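You operate a simulated robot arm through the tools that you are given. There is no shell and no other tool.

The job below is to be done with a simulated two-armed robot. You get a single attempt, and the scene is never put back.

## Task
Wipe the dusty lane sensor, fold it down till its green lamp lights, then run one can past.
Fine: use the orange cloth and put it back; counter knob on 1; the lane stops by itself. What is to be rubbed or washed off counts as gone when no trace of it is left.

It is judged by the outcome, as a careful person would: the job done as asked, and still so three seconds after it is handed in. It fails if anything else is knocked over, pushed out of place, dropped, spilled or broken. Flat cloth is picked up by pressing the open fingertips on it (5 to 10 N) and closing them slowly along it; thin cloth reads only 2 to 8 mm in the jaws.

## Robot
Two 6-joint arms with fingered hands on one trunk that stands fixed in place. Base frame: the origin is at the foot of the trunk, x ahead of it, y to its left, z up. Lengths are in cm, angles in degrees, forces in N, time in s.
The left shoulder is at [7, 19.2, 134.8], the right one opposite. Each reaches about 98.3 cm from its shoulder. Payload 4.7 kg a hand.
The tool frame of a hand sits at the grasp point between the pads (the TCP): z along the fingers, y along the line on which they close. The tips reach 3.6 cm beyond it. The gripper opens to 12 cm; its body begins 4.2 cm behind the TCP. The gripper is a hand of 5 fingers: y runs from the thumb to the fingers, the wrist lies at [-1.8, -11.3, -19.8] in the tool frame.
Orientation is that of the tool frame in the base frame, as a unit quaternion [x, y, z, w]. With the fingers straight down and the wrist toward the robot, the tool's x, y and z point along [0, 1, 0], [1, 0, 0] and [0, 0, -1] of the base frame.

## Interface
- The arms move only by the tool arm_command. It takes "left_plan", "right_plan" or both (then of equal length, played together; a hand with none holds still); each is a list of rows, each a list of 6 numbers: the shift along the base's x, y, z in m, then the turn, a rotation vector about the base's x, y, z in degrees. In form: [[tx, ty, tz, rx, ry, rz], ...]. A call has 1 to 20 rows; each row shifts and turns the commanded pose from where the row before left it. Rows are played at 5 a second. More than 5 cm and 8.6 degrees between two rows, and nothing of the call is played. A pose out of reach is approached as far as the arm can. The call stops where the force on the tool passes 40 N (or 10 N more than at its start, if that is more) or the arm is blocked; 0.2 s more then pass. In this call time passes only in rows, and 0.2 s behind the last. The reply holds the time, the measured pose of the TCP, the force on the tool along the base axes, the opening and the grip force, in the units named above and with some noise, with the torque about the TCP (base axes, N m) and any sound that the robot's microphone picked up.
- Cameras (640 x 400 px; columns grow to the right, rows downward): "scene" is now at [12.05, 5.97, 159.74]; the picture's right is [0.65, -0.76, 0.00], its down [-0.30, -0.25, -0.92] and it looks along [0.70, 0.60, -0.39] (base axes); focal length 214 px, centre (320, 200). "left" rides on the left gripper at [-7.3, -9.1, -14.3] in its tool frame; the picture's right is [-0.80, -0.28, 0.53], its down [0.53, -0.73, 0.42] and it looks along [0.27, 0.62, 0.74] (tool axes); focal length 234 px, centre (320, 200). "right" rides on the right gripper at [7.2, -9.1, -14.3] in its tool frame; the picture's right is [-0.80, 0.28, -0.53], its down [-0.53, -0.73, 0.42] and it looks along [-0.27, 0.62, 0.74] (tool axes); focal length 234 px, centre (320, 200). There is no depth. A picture from a camera that has moved, and an enlarged one, comes with that camera's place and axes in the base frame and with its lens.
- grab_frame(camera): a new picture of that camera. No time passes.
- lift_body(by): slides the trunk up (or, below 0, down) by that many cm; the arms and the scene camera ride with it, the base frame stays. It gives what a move gives, with no picture.
- finger_targets(index, middle, ring, little, thumb_bend, thumb_turn, hand): sets how far each is bent, from 0 (flat) to 100 (curled in); at 30 the hand is open as for a grip, at 70 the pads meet at the TCP. One left out holds its place. A second passes; each finger stops where it meets its share of the squeeze, and holds until it gets a number again. It is the only way to open and close the hand. It gives what a move gives, with no picture; readings hold the bend of each and the force on index, middle, ring, little, thumb and palm. thumb_turn goes from beside the hand (0) to across from the fingers (100), as for a grip.
- aim_head(pan, tilt): turns the head with the scene camera to pan (to the left, within 86 degrees either way) and tilt (down, from -29 to 69), counted from straight ahead of the robot. It gives what a move gives.
- enlarge(camera, box): a new picture of the part [left, top, right, bottom] of that camera's present view, enlarged. No time passes.
- finish_job(): hands the job in; it is judged then, once.

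Nothing tells you positions but the pictures and the camera data. Unless the task says otherwise, let go and move clear before handing in.

The tools are called after "Request:" as name(argument=value, ...) on one line, values as JSON. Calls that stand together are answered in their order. arm_command: Moves the arms, as the interface text tells. Its arguments: {"type":"object","properties":{"left_plan":{"type":"array"},"right_plan":{"type":"array"}},"required":[]} The other tools are called the same way: lift_body (by) moves the trunk up or down; finger_targets (index, middle, ring, little, thumb_bend, thumb_turn, hand) moves the fingers one by one; aim_head (pan, tilt) turns the head that bears the scene camera; grab_frame (camera) takes a picture; enlarge (camera, box) takes an enlarged picture of a part of a camera's view; finish_job () hands the job in.

At the start:

```text
clock: 0.0
left_tool_pos: [36.98, 53.25, 160.78]
left_tool_rot: [0.707, 0.707, -0.001, 0.0]
left_ft_force: [0.2, 1.0, 0.4]
left_wrist_torque: [-0.03, 0.0, 0.0]
left_finger_gap: 11.96
left_gripper_force: 0.1
left_shape: jaw
left_bend: [30.0, 30.0, 30.0, 30.0, 30.0, 98.0]
left_finger forces: [0.0, 0.0, 0.0, 0.0, 0.1, 0.1]
right_tool_pos: [70.03, 10.29, 160.49]
right_tool_rot: [0.707, 0.707, 0.0, 0.001]
right_ft_force: [0.0, 0.5, -0.1]
right_wrist_torque: [-0.05, 0.0, 0.01]
right_finger_gap: 11.96
right_gripper_force: 0.2
right_shape: jaw
right_bend: [30.0, 30.0, 30.0, 30.0, 30.0, 98.0]
right_finger forces: [0.1, 0.0, 0.0, 0.0, 0.0, 0.0]
trunk travel left (down, up): [-82.5, 11.5]
head pan, tilt (commanded): [40.3, 22.9]
```

scene: 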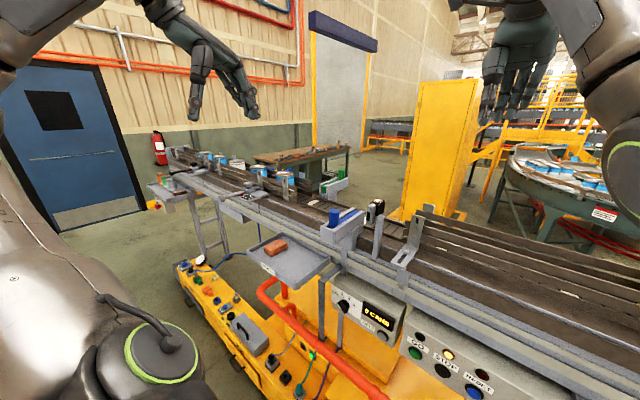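
right: 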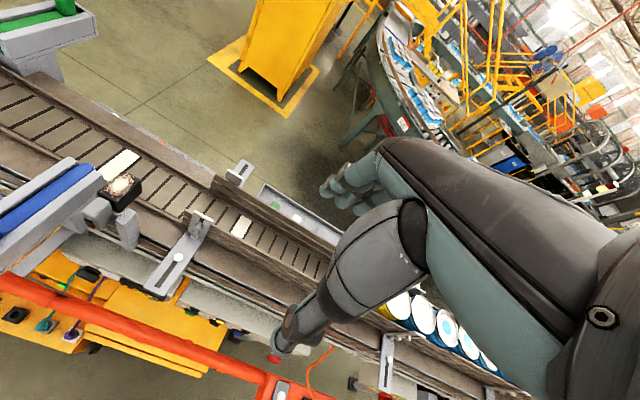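
left: 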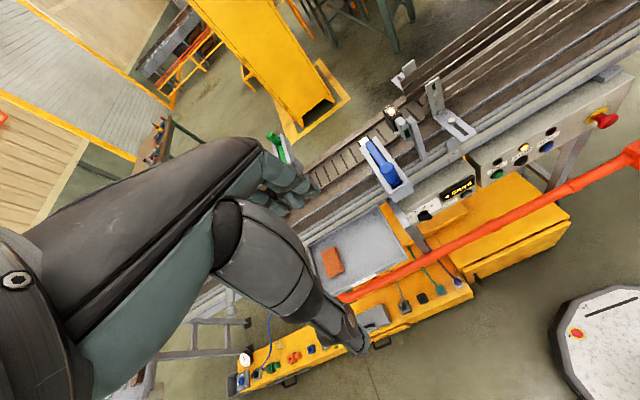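

I see a conveyor running left to right ahead of me, with an orange cloth on a grey tray, a sensor head on a post with a dusty face, a control panel with a knob, and GO/STOP/RESET buttons. I'll look closer at each before moving anything.

Request:
enlarge(camera="scene", box=[240, 160, 440, 285])

Request:
enlarge(camera="scene", box=[320, 270, 520, 400])

Request:
enlarge(camera="right", box=[0, 80, 260, 300])

Request:
enlarge(camera="left", box=[300, 60, 640, 300])

```text
3.20 times, centred on (340, 222) of scene
camera zoom: at [12.05, 5.97, 159.74], right [0.65, -0.76, 0.0], down [-0.3, -0.25, -0.92], along [0.7, 0.6, -0.39], focal length 686 px, centre (256, 128)
```

zoom: 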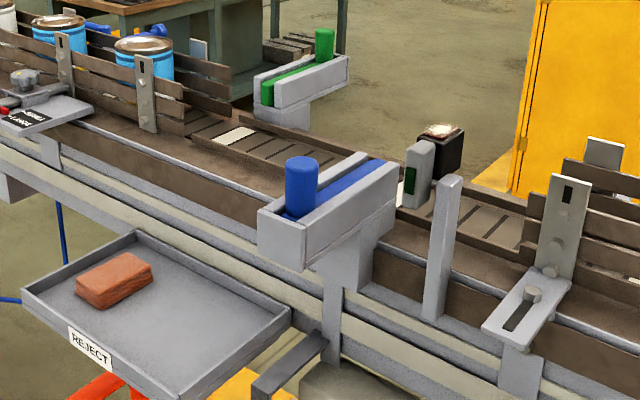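

```text
3.08 times, centred on (420, 335) of scene
camera zoom: at [12.05, 5.97, 159.74], right [0.65, -0.76, 0.0], down [-0.3, -0.25, -0.92], along [0.7, 0.6, -0.39], focal length 660 px, centre (12, -215)
```

zoom: 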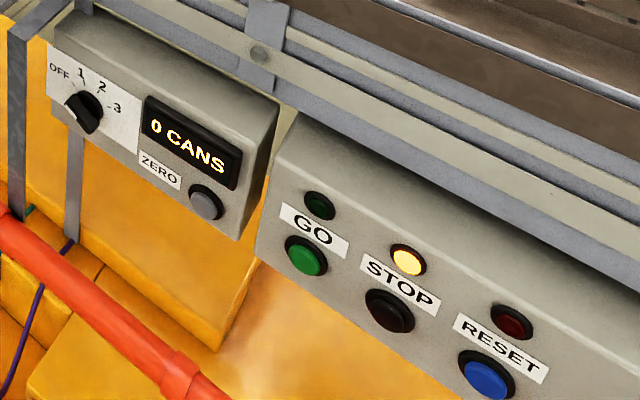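

```text
1.82 times, centred on (130, 190) of right
camera zoom: at [61.03, 17.59, 174.91], right [0.28, -0.8, 0.53], down [-0.73, -0.53, -0.42], along [0.62, -0.27, -0.74], focal length 426 px, centre (666, 218)
```

zoom: 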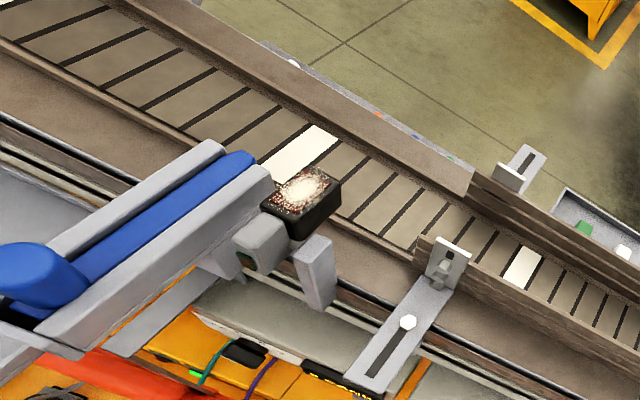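

```text
1.67 times, centred on (470, 180) of left
camera zoom: at [27.74, 45.98, 175.16], right [-0.28, -0.8, -0.53], down [-0.73, 0.53, -0.42], along [0.62, 0.27, -0.74], focal length 390 px, centre (70, 233)
```

zoom: 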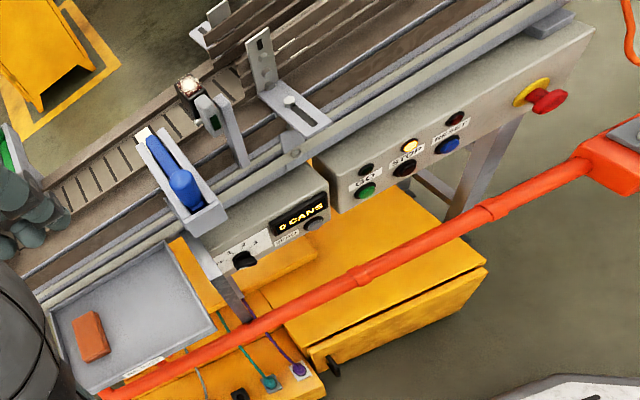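

The sensor (black box with a dusty top, lamp on its grey mount) is near [78, 35, 129.5]. I'll turn the head to search for the orange cloth and check the rest of the work area.

Request:
enlarge(camera="scene", box=[240, 225, 340, 290])

Request:
enlarge(camera="scene", box=[360, 190, 400, 215])

Request:
enlarge(camera="scene", box=[140, 140, 300, 240])

Request:
enlarge(camera="scene", box=[170, 250, 330, 400])

Request:
enlarge(camera="right", box=[60, 140, 150, 200])

Request:
enlarge(camera="left", box=[340, 80, 480, 180])

```text
6.15 times, centred on (290, 258) of scene
camera zoom: at [12.05, 5.97, 159.74], right [0.65, -0.76, 0.0], down [-0.3, -0.25, -0.92], along [0.7, 0.6, -0.39], focal length 1320 px, centre (505, -154)
```

zoom: 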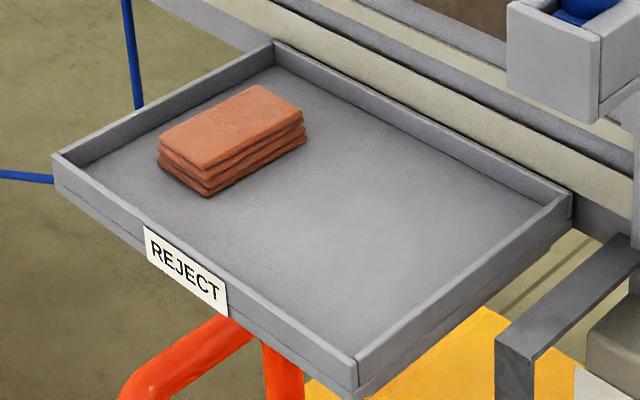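

```text
16.00 times, centred on (380, 202) of scene
camera zoom: at [12.05, 5.97, 159.74], right [0.65, -0.76, 0.0], down [-0.3, -0.25, -0.92], along [0.7, 0.6, -0.39], focal length 3432 px, centre (-640, 160)
```

zoom: 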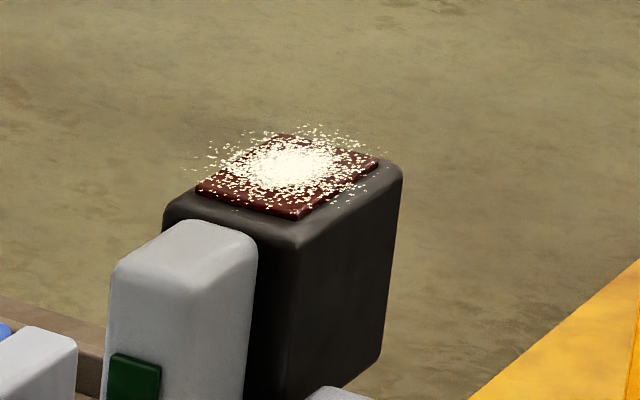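

```text
4.00 times, centred on (220, 190) of scene
camera zoom: at [12.05, 5.97, 159.74], right [0.65, -0.76, 0.0], down [-0.3, -0.25, -0.92], along [0.7, 0.6, -0.39], focal length 858 px, centre (720, 240)
```

zoom: 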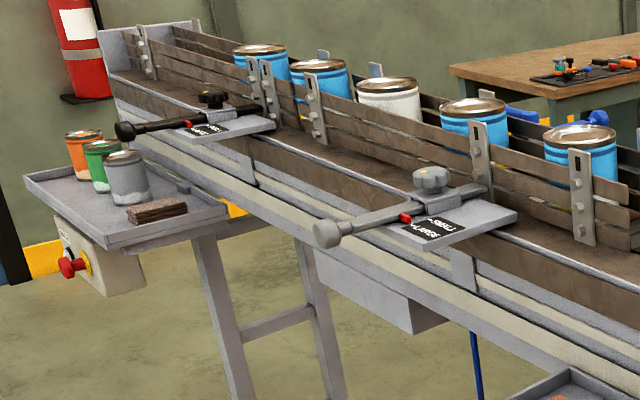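

```text
2.67 times, centred on (250, 325) of scene
camera zoom: at [12.05, 5.97, 159.74], right [0.65, -0.76, 0.0], down [-0.3, -0.25, -0.92], along [0.7, 0.6, -0.39], focal length 572 px, centre (507, -133)
```

zoom: 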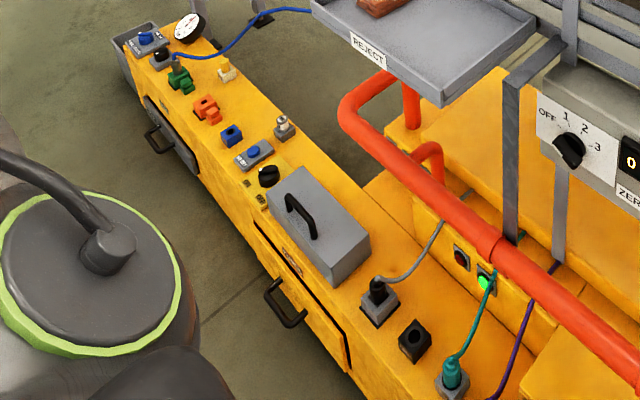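

```text
6.67 times, centred on (105, 170) of right
camera zoom: at [61.03, 17.59, 174.91], right [0.28, -0.8, 0.53], down [-0.73, -0.53, -0.42], along [0.62, -0.27, -0.74], focal length 1561 px, centre (1753, 400)
```

zoom: 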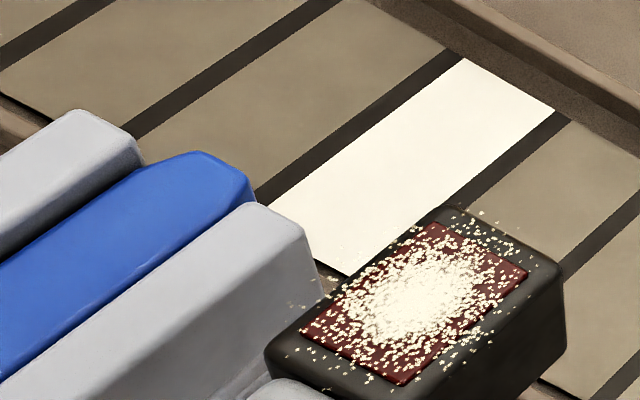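

```text
4.00 times, centred on (410, 130) of left
camera zoom: at [27.74, 45.98, 175.16], right [-0.28, -0.8, -0.53], down [-0.73, 0.53, -0.42], along [0.62, 0.27, -0.74], focal length 937 px, centre (-40, 480)
```

zoom: 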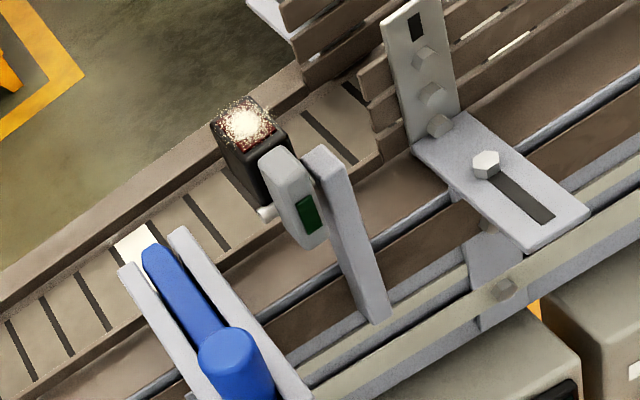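

The folded orange cloth lies on the REJECT tray, and the lane runs along y with the belt at about z 113. I'll look from other head angles to get the geometry of the panel, sensor hinge and cans.

Request:
aim_head(pan=28, tilt=30)

Request:
grab_frame(camera="scene")

Request:
enlarge(camera="scene", box=[240, 120, 400, 220])

Request:
enlarge(camera="scene", box=[240, 200, 440, 325])

Request:
enlarge(camera="scene", box=[380, 60, 640, 222])

```text
clock: 0.7
left_tool_pos: [36.95, 53.25, 160.83]
left_tool_rot: [0.707, 0.707, 0.001, 0.0]
left_ft_force: [-0.2, -0.1, -0.3]
left_wrist_torque: [0.0, 0.02, 0.03]
left_finger_gap: 11.98
left_gripper_force: 0.0
left_shape: jaw
left_bend: [30.0, 30.0, 30.0, 30.0, 30.0, 98.0]
left_finger forces: [0.1, 0.0, 0.0, 0.0, 0.0, 0.1]
right_tool_pos: [70.17, 10.37, 160.41]
right_tool_rot: [0.707, 0.707, 0.0, -0.001]
right_ft_force: [0.6, -0.3, -0.1]
right_wrist_torque: [-0.03, -0.01, 0.02]
right_finger_gap: 11.96
right_gripper_force: 0.0
right_shape: jaw
right_bend: [30.0, 30.0, 30.0, 30.0, 30.0, 98.0]
right_finger forces: [0.0, 0.0, 0.1, 0.1, 0.1, 0.1]
trunk travel left (down, up): [-82.5, 11.5]
head pan, tilt (commanded): [28.0, 30.0]
```

```text
taken
camera scene: at [12.98, 4.23, 158.61], right [0.47, -0.88, 0.0], down [-0.44, -0.23, -0.87], along [0.76, 0.41, -0.5], focal length 214 px, centre (320, 200)
```

scene: 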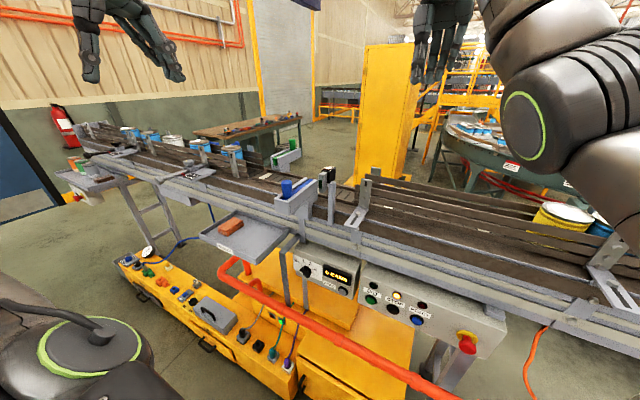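

```text
4.00 times, centred on (320, 170) of scene
camera zoom: at [12.98, 4.23, 158.61], right [0.47, -0.88, 0.0], down [-0.44, -0.23, -0.87], along [0.76, 0.41, -0.5], focal length 858 px, centre (320, 320)
```

zoom: 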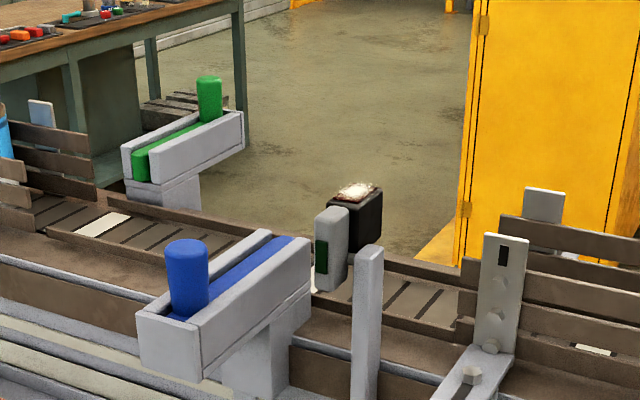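

```text
3.20 times, centred on (340, 262) of scene
camera zoom: at [12.98, 4.23, 158.61], right [0.47, -0.88, 0.0], down [-0.44, -0.23, -0.87], along [0.76, 0.41, -0.5], focal length 686 px, centre (256, 0)
```

zoom: 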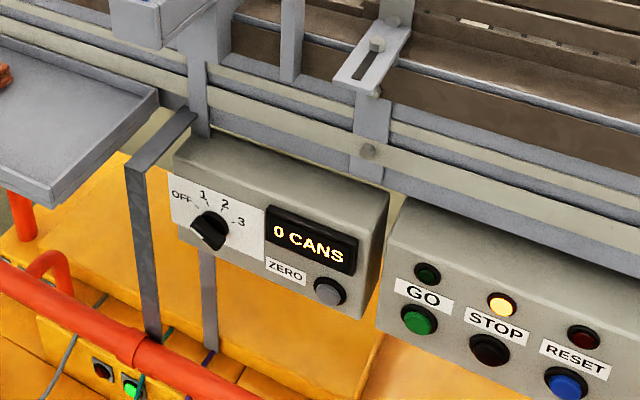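

```text
2.46 times, centred on (510, 141) of scene
camera zoom: at [12.98, 4.23, 158.61], right [0.47, -0.88, 0.0], down [-0.44, -0.23, -0.87], along [0.76, 0.41, -0.5], focal length 528 px, centre (-148, 345)
```

zoom: 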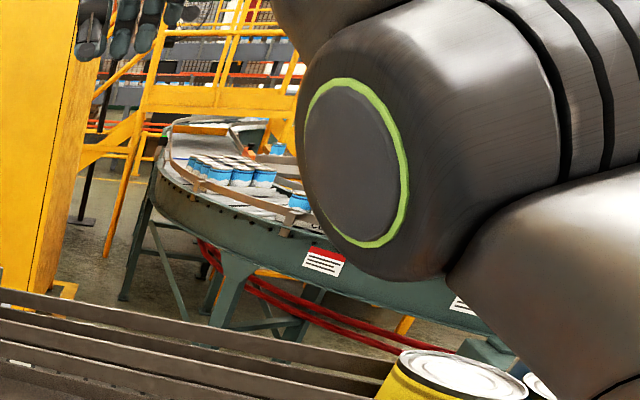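

I'll zoom in on the knob, buttons, sensor hinge and the lane near the gates.

Request:
enlarge(camera="scene", box=[288, 245, 352, 285])

Request:
enlarge(camera="scene", box=[355, 275, 435, 335])

Request:
enlarge(camera="scene", box=[305, 155, 353, 185])

Request:
enlarge(camera="right", box=[0, 0, 200, 125])

Request:
enlarge(camera="right", box=[200, 180, 520, 380])

```text
10.00 times, centred on (320, 265) of scene
camera zoom: at [12.98, 4.23, 158.61], right [0.47, -0.88, 0.0], down [-0.44, -0.23, -0.87], along [0.76, 0.41, -0.5], focal length 2145 px, centre (320, -450)
```

zoom: 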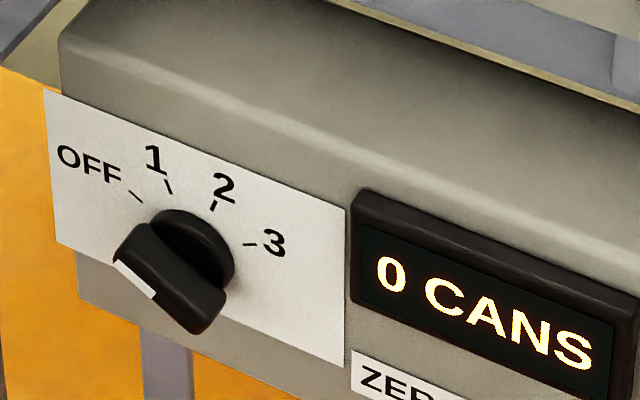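

```text
6.67 times, centred on (395, 305) of scene
camera zoom: at [12.98, 4.23, 158.61], right [0.47, -0.88, 0.0], down [-0.44, -0.23, -0.87], along [0.76, 0.41, -0.5], focal length 1430 px, centre (-180, -500)
```

zoom: 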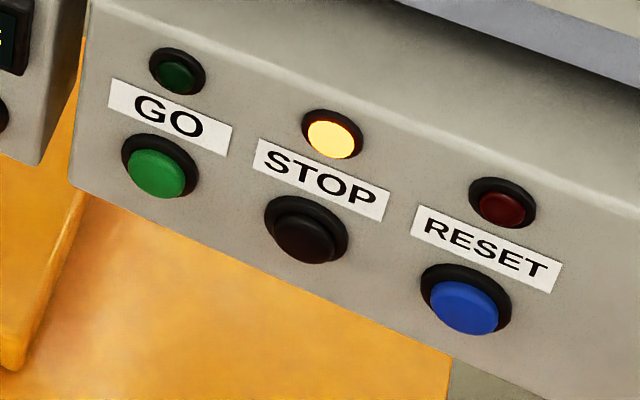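

```text
13.33 times, centred on (329, 170) of scene
camera zoom: at [12.98, 4.23, 158.61], right [0.47, -0.88, 0.0], down [-0.44, -0.23, -0.87], along [0.76, 0.41, -0.5], focal length 2860 px, centre (200, 600)
```

zoom: 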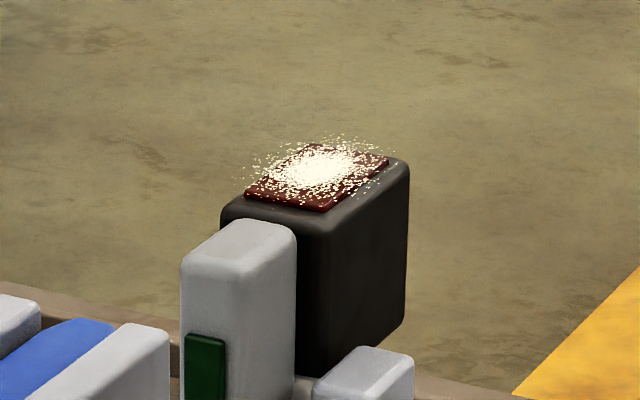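

```text
3.20 times, centred on (100, 62) of right
camera zoom: at [61.03, 17.6, 174.91], right [0.28, -0.8, 0.53], down [-0.73, -0.53, -0.42], along [0.62, -0.27, -0.74], focal length 749 px, centre (1024, 640)
```

zoom: 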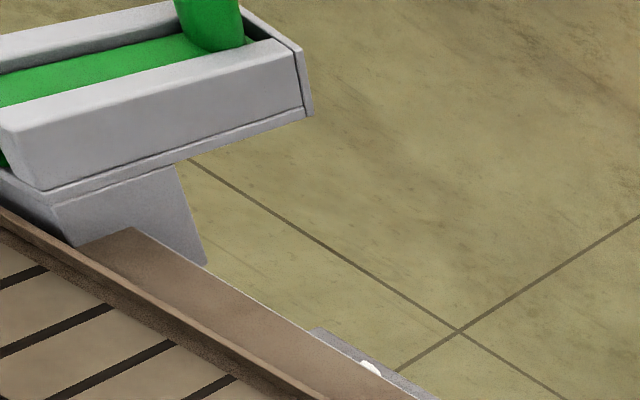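

```text
2.00 times, centred on (360, 280) of right
camera zoom: at [61.03, 17.6, 174.91], right [0.28, -0.8, 0.53], down [-0.73, -0.53, -0.42], along [0.62, -0.27, -0.74], focal length 468 px, centre (240, 40)
```

zoom: 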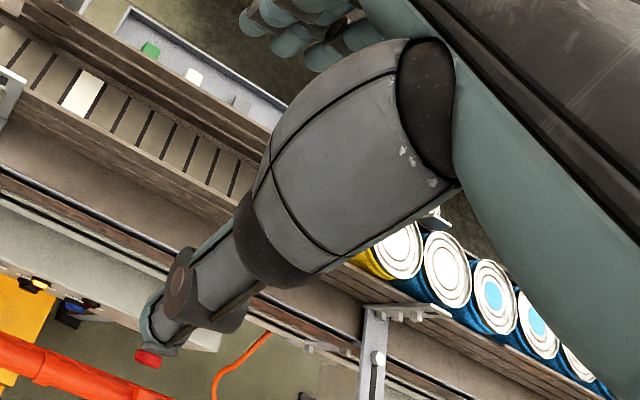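

The knob sits on OFF, STOP is lit, GO is near [70, 12, 80], and a red rail runs in front of the panel. I'll pull the right hand back out of the way and bring the left camera over for a closer look at the sensor and its hinge.

Request:
arm_command(right_plan=[[-0.04, -0.03, 0, 0, 0, 0], [-0.04, -0.03, 0, 0, 0, 0], [-0.04, -0.03, 0, 0, 0, 0], [-0.04, -0.03, 0, 0, 0, 0], [-0.04, -0.03, 0, 0, 0, 0], [-0.04, -0.03, 0, 0, 0, 0]], left_plan=[[0.03, -0.035, 0, 0, 0, 0], [0.03, -0.035, 0, 0, 0, 0], [0.03, -0.035, 0, 0, 0, 0], [0.03, -0.035, 0, 0, 0, 0], [0.03, -0.035, 0, 0, 0, 0], [0.02, -0.035, 0, 0, 0, 0]])

Request:
grab_frame(camera="left")

Request:
grab_frame(camera="scene")

Request:
grab_frame(camera="right")

```text
clock: 2.1
left_tool_pos: [45.69, 42.09, 155.3]
left_tool_rot: [0.707, 0.707, 0.0, 0.0]
left_ft_force: [0.3, 0.1, 0.3]
left_wrist_torque: [0.0, -0.02, 0.05]
left_finger_gap: 11.99
left_gripper_force: 0.0
left_shape: jaw
left_bend: [30.0, 30.0, 30.0, 30.0, 30.0, 98.0]
left_finger forces: [0.1, 0.0, 0.1, 0.0, 0.0, 0.0]
left hand out of reach, approached as far as the arm can: row 3, 4, 5, 6
right_tool_pos: [64.45, 3.02, 172.73]
right_tool_rot: [0.707, 0.707, 0.0, -0.001]
right_ft_force: [0.3, -0.6, -0.4]
right_wrist_torque: [0.02, -0.05, 0.01]
right_finger_gap: 12.01
right_gripper_force: 0.0
right_shape: jaw
right_bend: [30.0, 30.0, 30.0, 30.0, 30.0, 98.0]
right_finger forces: [0.0, 0.0, 0.0, 0.0, 0.0, 0.1]
right hand out of reach, approached as far as the arm can: row 1, 2, 3, 4, 5, 6
trunk travel left (down, up): [-82.5, 11.5]
head pan, tilt (commanded): [28.0, 30.0]
```

```text
taken
camera left: at [36.43, 34.81, 169.58], right [-0.28, -0.8, -0.53], down [-0.73, 0.53, -0.43], along [0.62, 0.27, -0.74], focal length 234 px, centre (320, 200)
```

left: 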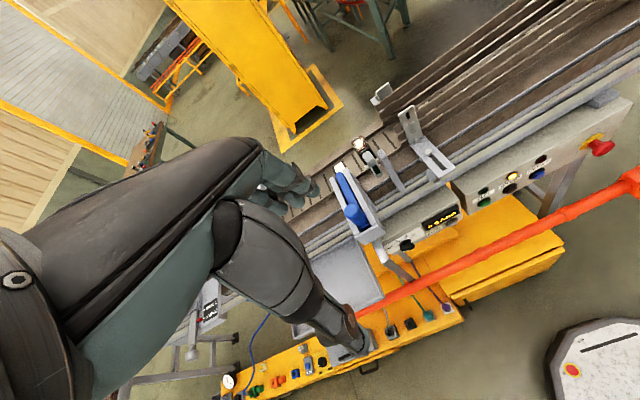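

```text
taken
camera scene: at [12.82, 3.98, 158.62], right [0.47, -0.88, 0.0], down [-0.44, -0.23, -0.87], along [0.77, 0.41, -0.5], focal length 214 px, centre (320, 200)
```

scene: 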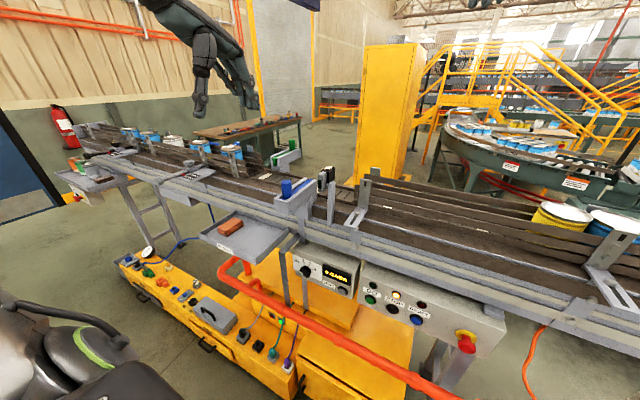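

```text
taken
camera right: at [55.47, 10.23, 187.21], right [0.28, -0.8, 0.52], down [-0.73, -0.53, -0.42], along [0.62, -0.27, -0.74], focal length 234 px, centre (320, 200)
```

right: 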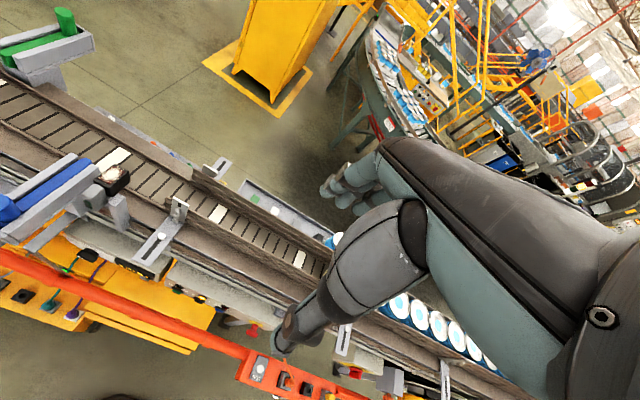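

The arms seem limited by the wrist bend when held high, so I'll lower the left hand while moving it toward the sensor, for a close camera view.

Request:
arm_command(left_plan=[[0.03, -0.015, -0.02, 0, 0, 0], [0.03, -0.015, -0.02, 0, 0, 0], [0.03, -0.015, -0.02, 0, 0, 0], [0.03, -0.01, -0.02, 0, 0, 0], [0.03, -0.01, -0.02, 0, 0, 0]])

Request:
grab_frame(camera="left")

Request:
grab_frame(camera="scene")

```text
clock: 3.3
left_tool_pos: [53.59, 43.45, 142.04]
left_tool_rot: [0.707, 0.707, 0.0, 0.001]
left_ft_force: [-0.3, 0.2, -0.3]
left_wrist_torque: [0.01, -0.02, 0.0]
left_finger_gap: 11.97
left_gripper_force: 0.1
left_shape: jaw
left_bend: [30.0, 30.0, 30.0, 30.0, 30.0, 98.0]
left_finger forces: [0.1, 0.1, 0.0, 0.0, 0.0, 0.0]
left hand out of reach, approached as far as the arm can: row 1, 2, 3, 4, 5
right_tool_pos: [64.85, 3.2, 172.46]
right_tool_rot: [0.708, 0.707, -0.001, -0.002]
right_ft_force: [0.7, 0.5, 0.0]
right_wrist_torque: [0.02, 0.0, -0.01]
right_finger_gap: 11.97
right_gripper_force: 0.0
right_shape: jaw
right_bend: [30.0, 30.0, 30.0, 30.0, 30.0, 98.0]
right_finger forces: [0.0, 0.0, 0.0, 0.1, 0.0, 0.0]
trunk travel left (down, up): [-82.5, 11.5]
head pan, tilt (commanded): [28.0, 30.0]
```

```text
taken
camera left: at [44.43, 36.23, 156.34], right [-0.28, -0.8, -0.52], down [-0.73, 0.53, -0.43], along [0.62, 0.26, -0.74], focal length 234 px, centre (320, 200)
```

left: 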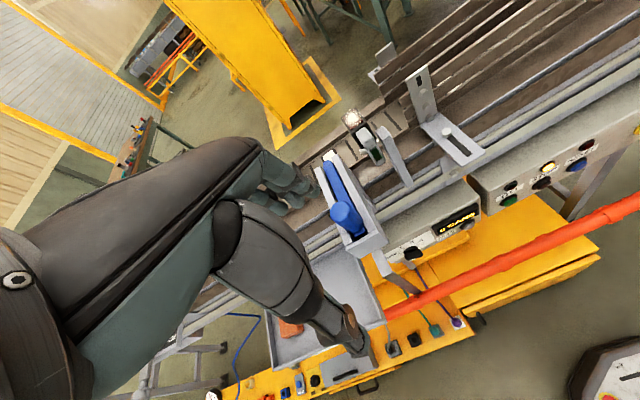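

```text
taken
camera scene: at [13.18, 4.23, 158.59], right [0.47, -0.88, 0.0], down [-0.44, -0.23, -0.87], along [0.76, 0.41, -0.5], focal length 214 px, centre (320, 200)
```

scene: 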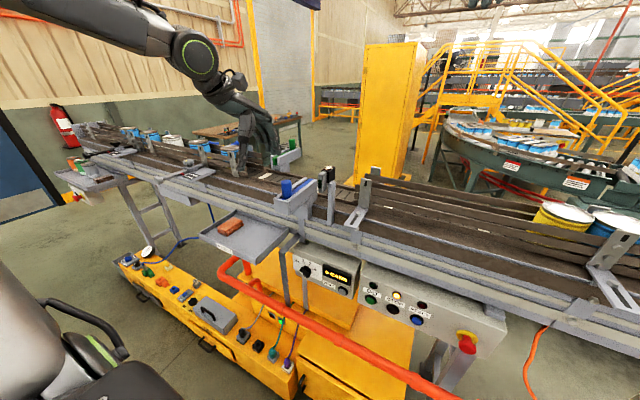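

The left arm stopped short of the commanded pose. I'll test how the commanded pose carries over with a null row and a retreat.

Request:
arm_command(left_plan=[[0, 0, 0, 0, 0, 0]], right_plan=[[0, 0, 0, 0, 0, 0]])

```text
clock: 3.7
left_tool_pos: [53.47, 43.52, 142.2]
left_tool_rot: [0.707, 0.707, 0.0, 0.001]
left_ft_force: [0.3, 1.0, 1.0]
left_wrist_torque: [0.0, 0.05, 0.01]
left_finger_gap: 11.97
left_gripper_force: 0.0
left_shape: jaw
left_bend: [30.0, 30.0, 30.0, 30.0, 30.0, 98.0]
left_finger forces: [0.0, 0.0, 0.1, 0.1, 0.0, 0.0]
right_tool_pos: [64.51, 3.23, 172.72]
right_tool_rot: [0.707, 0.707, -0.001, -0.001]
right_ft_force: [0.0, -0.2, 0.6]
right_wrist_torque: [-0.02, -0.02, 0.03]
right_finger_gap: 11.96
right_gripper_force: 0.1
right_shape: jaw
right_bend: [30.0, 30.0, 30.0, 30.0, 30.0, 98.0]
right_finger forces: [0.0, 0.0, 0.0, 0.1, 0.0, 0.1]
trunk travel left (down, up): [-82.5, 11.5]
head pan, tilt (commanded): [28.0, 30.0]
```

The commanded pose resets to the reached one. I'll probe whether turning the hand frees the arm to move inward.

Request:
arm_command(left_plan=[[0, 0, 0, 0, 0, -8], [0, 0, 0, 0, 0, -8], [0.0, -0.03, 0, 0, 0, 0], [0.0, -0.03, 0, 0, 0, 0]])

```text
clock: 4.7
left_tool_pos: [51.34, 39.1, 141.87]
left_tool_rot: [0.799, 0.601, 0.001, 0.002]
left_ft_force: [-0.7, -0.1, -0.3]
left_wrist_torque: [0.01, -0.03, 0.02]
left_finger_gap: 11.98
left_gripper_force: 0.1
left_shape: jaw
left_bend: [30.0, 30.0, 30.0, 30.0, 30.0, 98.0]
left_finger forces: [0.0, 0.0, 0.0, 0.0, 0.1, 0.0]
left hand out of reach, approached as far as the arm can: row 3, 4
right_tool_pos: [64.48, 3.12, 172.71]
right_tool_rot: [0.707, 0.707, -0.001, 0.0]
right_ft_force: [-0.7, 0.4, -0.1]
right_wrist_torque: [0.0, -0.03, -0.01]
right_finger_gap: 11.97
right_gripper_force: 0.1
right_shape: jaw
right_bend: [30.0, 30.0, 30.0, 30.0, 30.0, 98.0]
right_finger forces: [0.0, 0.0, 0.0, 0.1, 0.1, 0.1]
trunk travel left (down, up): [-82.5, 11.5]
head pan, tilt (commanded): [28.0, 30.0]
```

Turning the wrist outward helps the left arm. I'll send the left hand out toward the tray side and bring the right hand lower over the lane, where its wrist is less bent.

Request:
arm_command(left_plan=[[0.0, 0.04, 0, 0, 0, 0], [0.0, 0.04, 0, 0, 0, 0], [0.0, 0.04, 0, 0, 0, 8], [0.0, 0.04, 0, 0, 0, 8], [0.0, 0.04, -0.02, 0, 0, 0], [0.0, 0.04, -0.02, 0, 0, 0], [0.0, 0.04, -0.02, 0, 0, 0]], right_plan=[[0.02, 0.02, -0.03, 0, 0, 0], [0.02, 0.02, -0.03, 0, 0, 0], [0.01, 0.02, -0.03, 0, 0, 0], [0.0, 0.02, -0.03, 0, 0, 0], [0.0, 0.02, -0.03, 0, 0, 0], [0.0, 0.02, -0.03, 0, 0, 0], [0, 0.02, -0.03, 0, 0, 0]])

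Request:
grab_frame(camera="right")

Request:
grab_frame(camera="left")

Request:
grab_frame(camera="scene")

```text
clock: 6.3
left_tool_pos: [54.21, 66.21, 135.68]
left_tool_rot: [0.707, 0.707, -0.001, 0.001]
left_ft_force: [-0.6, 0.8, 0.5]
left_wrist_torque: [-0.09, -0.01, -0.04]
left_finger_gap: 11.98
left_gripper_force: 0.1
left_shape: jaw
left_bend: [30.0, 30.0, 30.0, 30.0, 30.0, 98.0]
left_finger forces: [0.0, 0.0, 0.1, 0.0, 0.1, 0.0]
left hand out of reach, approached as far as the arm can: row 5, 6, 7
right_tool_pos: [69.69, 17.72, 151.52]
right_tool_rot: [0.707, 0.707, -0.002, 0.0]
right_ft_force: [-0.6, 0.3, -0.6]
right_wrist_torque: [-0.03, 0.01, -0.04]
right_finger_gap: 11.96
right_gripper_force: 0.0
right_shape: jaw
right_bend: [30.0, 30.0, 30.0, 30.0, 30.0, 98.0]
right_finger forces: [0.0, 0.0, 0.0, 0.0, 0.1, 0.0]
trunk travel left (down, up): [-82.5, 11.5]
head pan, tilt (commanded): [28.0, 30.0]
```

```text
taken
camera right: at [60.71, 25.13, 165.99], right [0.28, -0.8, 0.53], down [-0.73, -0.53, -0.42], along [0.62, -0.27, -0.74], focal length 234 px, centre (320, 200)
```

right: 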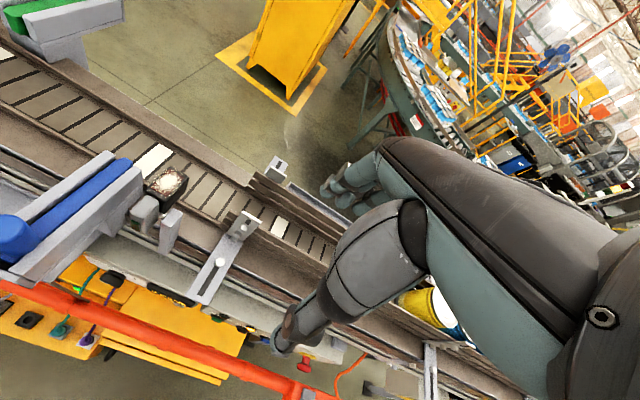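

```text
taken
camera left: at [45.03, 59.05, 150.05], right [-0.28, -0.81, -0.52], down [-0.73, 0.53, -0.43], along [0.62, 0.26, -0.74], focal length 234 px, centre (320, 200)
```

left: 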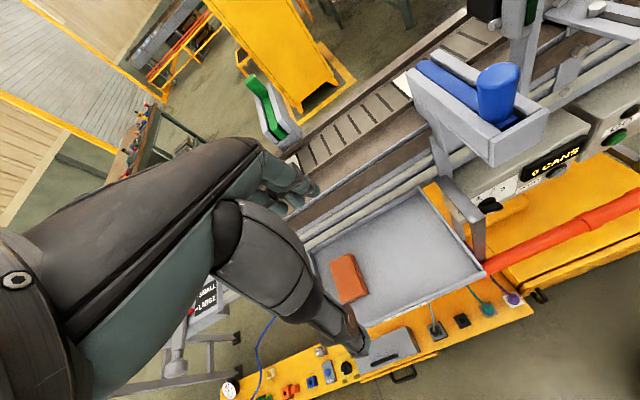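

```text
taken
camera scene: at [13.16, 4.73, 158.58], right [0.47, -0.88, 0.0], down [-0.44, -0.24, -0.86], along [0.76, 0.4, -0.5], focal length 214 px, centre (320, 200)
```

scene: 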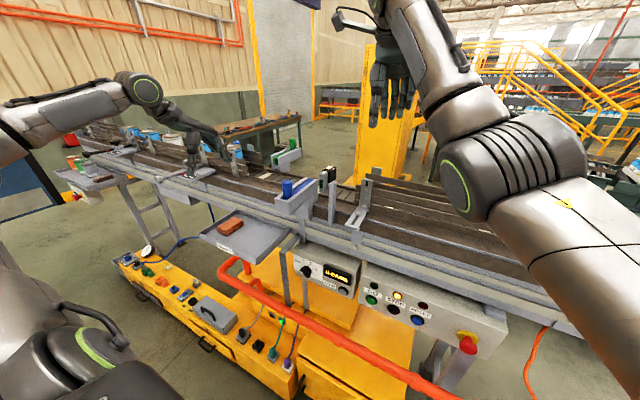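

Both arms are moving well now: the right hand hangs over the lane and the left is near the tray. I'll take close-ups of the sensor and cloth, and lower the left hand toward the cloth.

Request:
enlarge(camera="right", box=[110, 130, 230, 205])

Request:
enlarge(camera="left", box=[280, 180, 500, 340])

Request:
arm_command(left_plan=[[0.02, 0.02, -0.03, 0, 0, 0], [0.02, 0.02, -0.03, 0, 0, 0], [0.02, 0.02, -0.03, 0, 0, 0], [0.02, 0.02, -0.03, 0, 0, 0]], right_plan=[[0.0, 0.03, -0.03, 0, 0, 0], [-0.01, 0.03, -0.03, 0, 0, 0], [-0.01, 0.03, -0.03, 0, 0, 0], [-0.01, 0.03, -0.03, 0, 0, 0]])

Request:
grab_frame(camera="right")

Request:
grab_frame(camera="left")

Request:
grab_frame(camera="scene")

```text
5.33 times, centred on (170, 168) of right
camera zoom: at [60.71, 25.13, 165.99], right [0.28, -0.8, 0.53], down [-0.73, -0.53, -0.42], along [0.62, -0.27, -0.74], focal length 1249 px, centre (1120, 373)
```

zoom: 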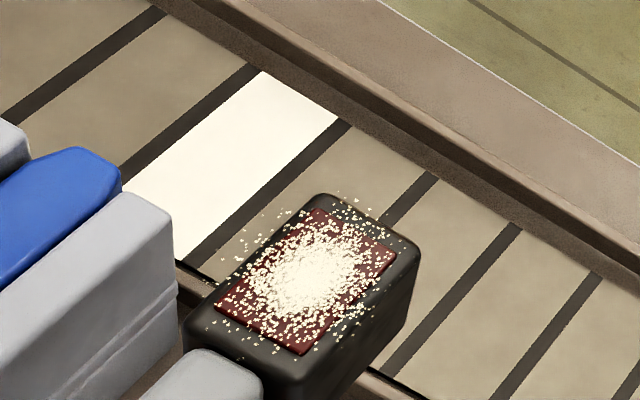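

```text
2.50 times, centred on (390, 260) of left
camera zoom: at [45.03, 59.05, 150.05], right [-0.28, -0.81, -0.52], down [-0.73, 0.53, -0.43], along [0.62, 0.26, -0.74], focal length 585 px, centre (145, 50)
```

zoom: 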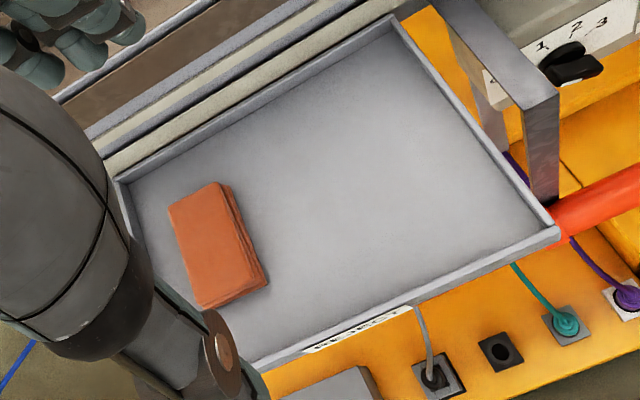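

```text
clock: 7.3
left_tool_pos: [61.9, 74.04, 123.89]
left_tool_rot: [0.707, 0.707, -0.001, 0.001]
left_ft_force: [1.1, 0.8, -0.8]
left_wrist_torque: [-0.02, 0.01, -0.02]
left_finger_gap: 11.99
left_gripper_force: 0.1
left_shape: jaw
left_bend: [30.0, 30.0, 30.0, 30.0, 30.0, 98.0]
left_finger forces: [0.1, 0.0, 0.1, 0.0, 0.0, 0.1]
right_tool_pos: [66.66, 29.35, 139.74]
right_tool_rot: [0.707, 0.707, -0.002, 0.0]
right_ft_force: [0.4, 0.9, 0.2]
right_wrist_torque: [-0.05, 0.05, -0.02]
right_finger_gap: 11.97
right_gripper_force: 0.1
right_shape: jaw
right_bend: [30.0, 30.0, 30.0, 30.0, 30.0, 98.0]
right_finger forces: [0.1, 0.0, 0.1, 0.0, 0.0, 0.0]
trunk travel left (down, up): [-82.5, 11.5]
head pan, tilt (commanded): [28.0, 30.0]
```

```text
taken
camera right: at [57.68, 36.65, 154.16], right [0.28, -0.8, 0.53], down [-0.73, -0.53, -0.42], along [0.62, -0.27, -0.74], focal length 234 px, centre (320, 200)
```

right: 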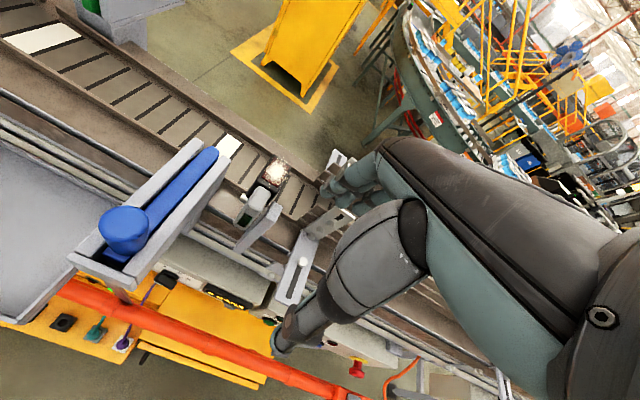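

```text
taken
camera left: at [52.79, 66.85, 138.21], right [-0.28, -0.8, -0.52], down [-0.73, 0.53, -0.42], along [0.62, 0.26, -0.74], focal length 234 px, centre (320, 200)
```

left: 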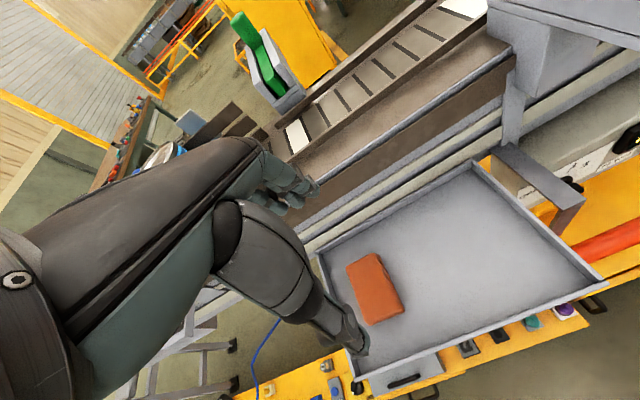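

```text
taken
camera scene: at [13.16, 4.48, 158.59], right [0.47, -0.88, 0.0], down [-0.44, -0.24, -0.86], along [0.76, 0.41, -0.5], focal length 214 px, centre (320, 200)
```

scene: 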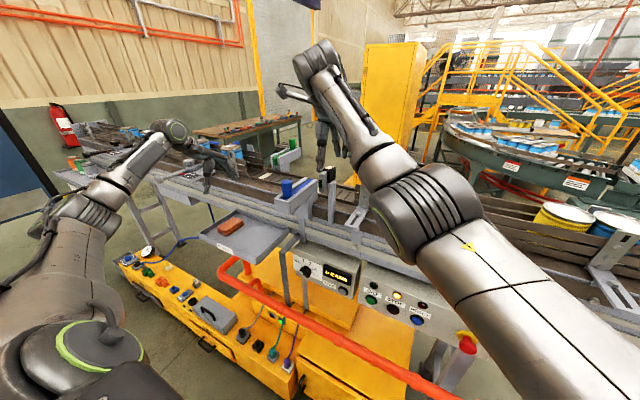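

Now a close-up of the sensor assembly from the right camera and the cloth from the left one.

Request:
enlarge(camera="right", box=[200, 130, 330, 270])

Request:
enlarge(camera="left", box=[320, 230, 440, 340])

Request:
enlarge(camera="scene", box=[280, 150, 380, 230])

```text
2.86 times, centred on (265, 200) of right
camera zoom: at [57.68, 36.65, 154.16], right [0.28, -0.8, 0.53], down [-0.73, -0.53, -0.42], along [0.62, -0.27, -0.74], focal length 669 px, centre (477, 200)
```

zoom: 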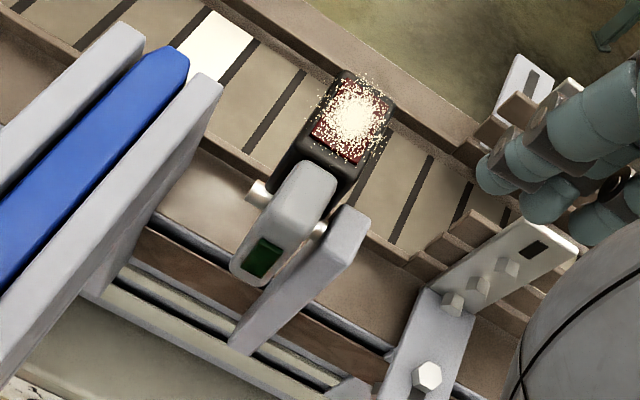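

```text
3.64 times, centred on (380, 285) of left
camera zoom: at [52.79, 66.85, 138.21], right [-0.28, -0.8, -0.52], down [-0.73, 0.53, -0.42], along [0.62, 0.26, -0.74], focal length 852 px, centre (102, -109)
```

zoom: 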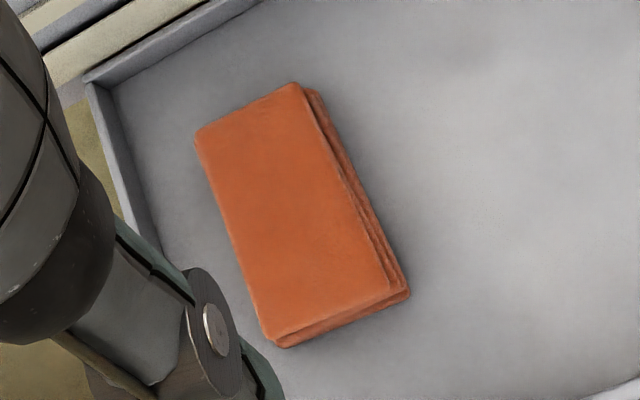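

```text
5.00 times, centred on (330, 190) of scene
camera zoom: at [13.16, 4.48, 158.59], right [0.47, -0.88, 0.0], down [-0.44, -0.24, -0.86], along [0.76, 0.41, -0.5], focal length 1072 px, centre (270, 250)
```

zoom: 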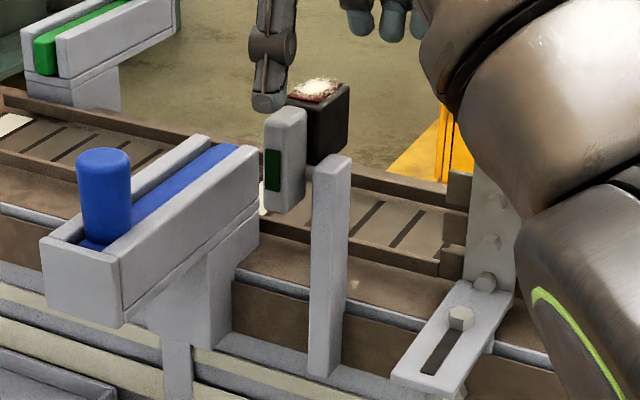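

The hinge pin runs along y near [75, *, 124], so the sensor folds toward +x over the lane, and the cloth is a 10×6 cm folded pad centred at [64.3, 78.4, ~98]. I'll clear the right hand and test whether the left arm can reach above the sensor with its wrist turned outward.

Request:
arm_command(right_plan=[[0.0, -0.04, 0.03, 0, 0, 0], [0.0, -0.04, 0.03, 0, 0, 0], [0.0, -0.04, 0.02, 0, 0, 0], [0.0, -0.04, 0.02, 0, 0, 0], [0.0, -0.04, 0.0, 0, 0, 0], [0.0, -0.04, 0.0, 0, 0, 0], [0.0, -0.03, 0.0, 0, 0, 0]], left_plan=[[0.02, -0.02, 0.04, 0, 0, -8], [0.02, -0.02, 0.04, 0, 0, -8], [0.02, -0.02, 0.04, 0, 0, -8], [0.02, -0.02, 0.04, 0, 0, -8], [0.01, -0.02, 0.03, 0, 0, -8], [0.01, -0.02, 0.02, 0, 0, -8], [0.01, -0.02, 0.0, 0, 0, -8]])

Request:
grab_frame(camera="scene")

```text
clock: 8.9
left_tool_pos: [70.63, 57.61, 143.65]
left_tool_rot: [0.957, 0.291, -0.001, -0.001]
left_ft_force: [-0.4, -0.2, -0.7]
left_wrist_torque: [0.03, 0.02, 0.07]
left_finger_gap: 12.02
left_gripper_force: 0.1
left_shape: jaw
left_bend: [30.0, 30.0, 30.0, 30.0, 30.0, 98.0]
left_finger forces: [0.1, 0.0, 0.0, 0.0, 0.1, 0.0]
left hand out of reach, approached as far as the arm can: row 5, 6
right_tool_pos: [74.79, 6.57, 151.25]
right_tool_rot: [0.707, 0.707, -0.001, -0.001]
right_ft_force: [0.4, 0.1, -0.3]
right_wrist_torque: [0.03, 0.03, 0.01]
right_finger_gap: 11.97
right_gripper_force: 0.0
right_shape: jaw
right_bend: [30.0, 30.0, 30.0, 30.0, 30.0, 98.0]
right_finger forces: [0.0, 0.0, 0.1, 0.1, 0.1, 0.0]
right hand out of reach, approached as far as the arm can: row 2, 3, 4, 5, 6, 7
trunk travel left (down, up): [-82.5, 11.5]
head pan, tilt (commanded): [28.0, 30.0]
```

```text
taken
camera scene: at [13.21, 4.08, 158.58], right [0.47, -0.88, 0.0], down [-0.44, -0.23, -0.87], along [0.76, 0.41, -0.5], focal length 214 px, centre (320, 200)
```

scene: 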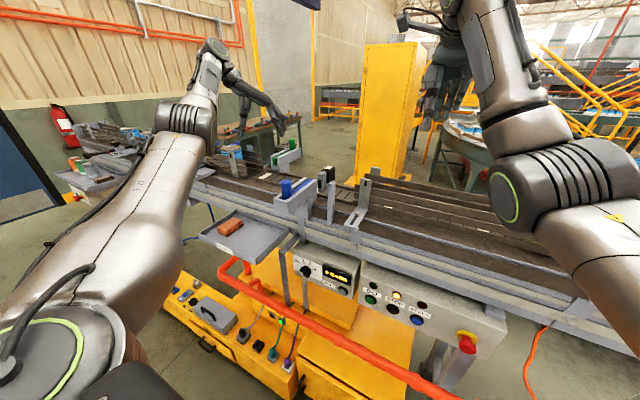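

The left arm opened out into a better posture. I'll continue inward toward the spot above the sensor.

Request:
arm_command(left_plan=[[0.01, -0.03, 0.0, 0, 0, 0], [0.01, -0.03, 0.0, 0, 0, 0], [0.01, -0.03, 0.0, 0, 0, 0], [0.01, -0.03, 0.0, 0, 0, 0], [0.01, -0.03, 0.0, 0, 0, 0]])

Request:
grab_frame(camera="scene")

Request:
grab_frame(camera="left")

Request:
grab_frame(camera="right")

```text
clock: 10.1
left_tool_pos: [76.46, 42.71, 143.68]
left_tool_rot: [0.956, 0.292, -0.001, -0.001]
left_ft_force: [0.9, 0.7, -0.1]
left_wrist_torque: [0.03, 0.04, -0.01]
left_finger_gap: 12.01
left_gripper_force: 0.1
left_shape: jaw
left_bend: [30.0, 30.0, 30.0, 30.0, 30.0, 98.0]
left_finger forces: [0.1, 0.0, 0.1, 0.1, 0.0, 0.0]
left hand out of reach, approached as far as the arm can: row 1
right_tool_pos: [74.52, 6.58, 151.43]
right_tool_rot: [0.707, 0.707, 0.0, -0.001]
right_ft_force: [-0.4, -0.1, 0.0]
right_wrist_torque: [0.03, 0.03, 0.02]
right_finger_gap: 11.97
right_gripper_force: 0.0
right_shape: jaw
right_bend: [30.0, 30.0, 30.0, 30.0, 30.0, 98.0]
right_finger forces: [0.0, 0.0, 0.0, 0.1, 0.0, 0.0]
trunk travel left (down, up): [-82.5, 11.5]
head pan, tilt (commanded): [28.0, 30.0]
```

```text
taken
camera scene: at [13.13, 4.02, 158.6], right [0.47, -0.88, 0.0], down [-0.44, -0.23, -0.87], along [0.76, 0.41, -0.5], focal length 214 px, centre (320, 200)
```

scene: 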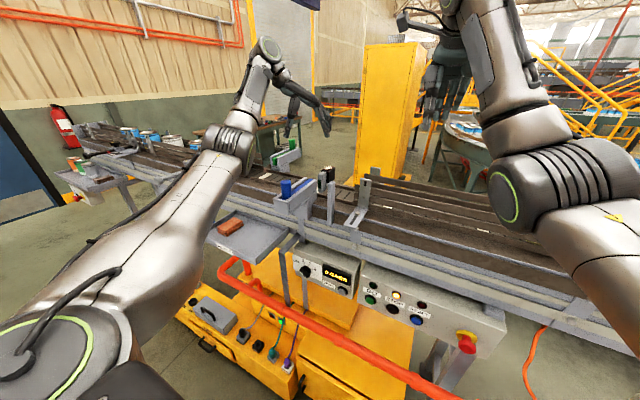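

```text
taken
camera left: at [65.23, 46.24, 157.95], right [-0.82, -0.22, -0.52], down [0.03, 0.91, -0.42], along [0.57, -0.36, -0.74], focal length 234 px, centre (320, 200)
```

left: 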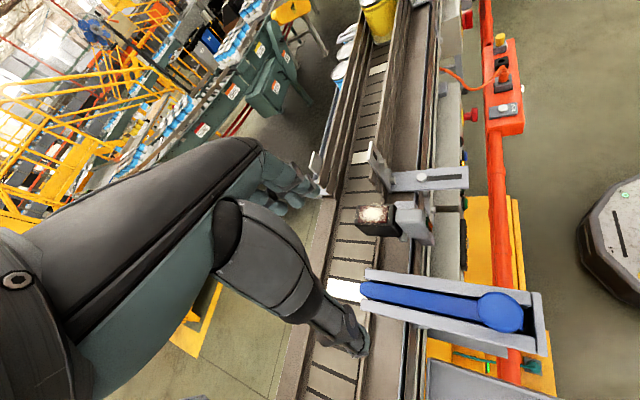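

```text
taken
camera right: at [65.53, 13.77, 165.88], right [0.28, -0.8, 0.52], down [-0.73, -0.53, -0.42], along [0.62, -0.27, -0.74], focal length 234 px, centre (320, 200)
```

right: 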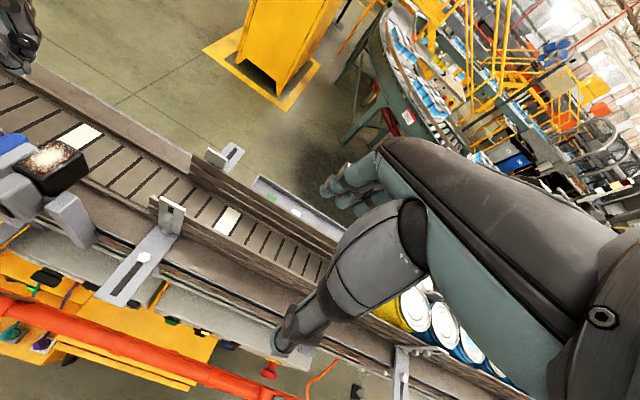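

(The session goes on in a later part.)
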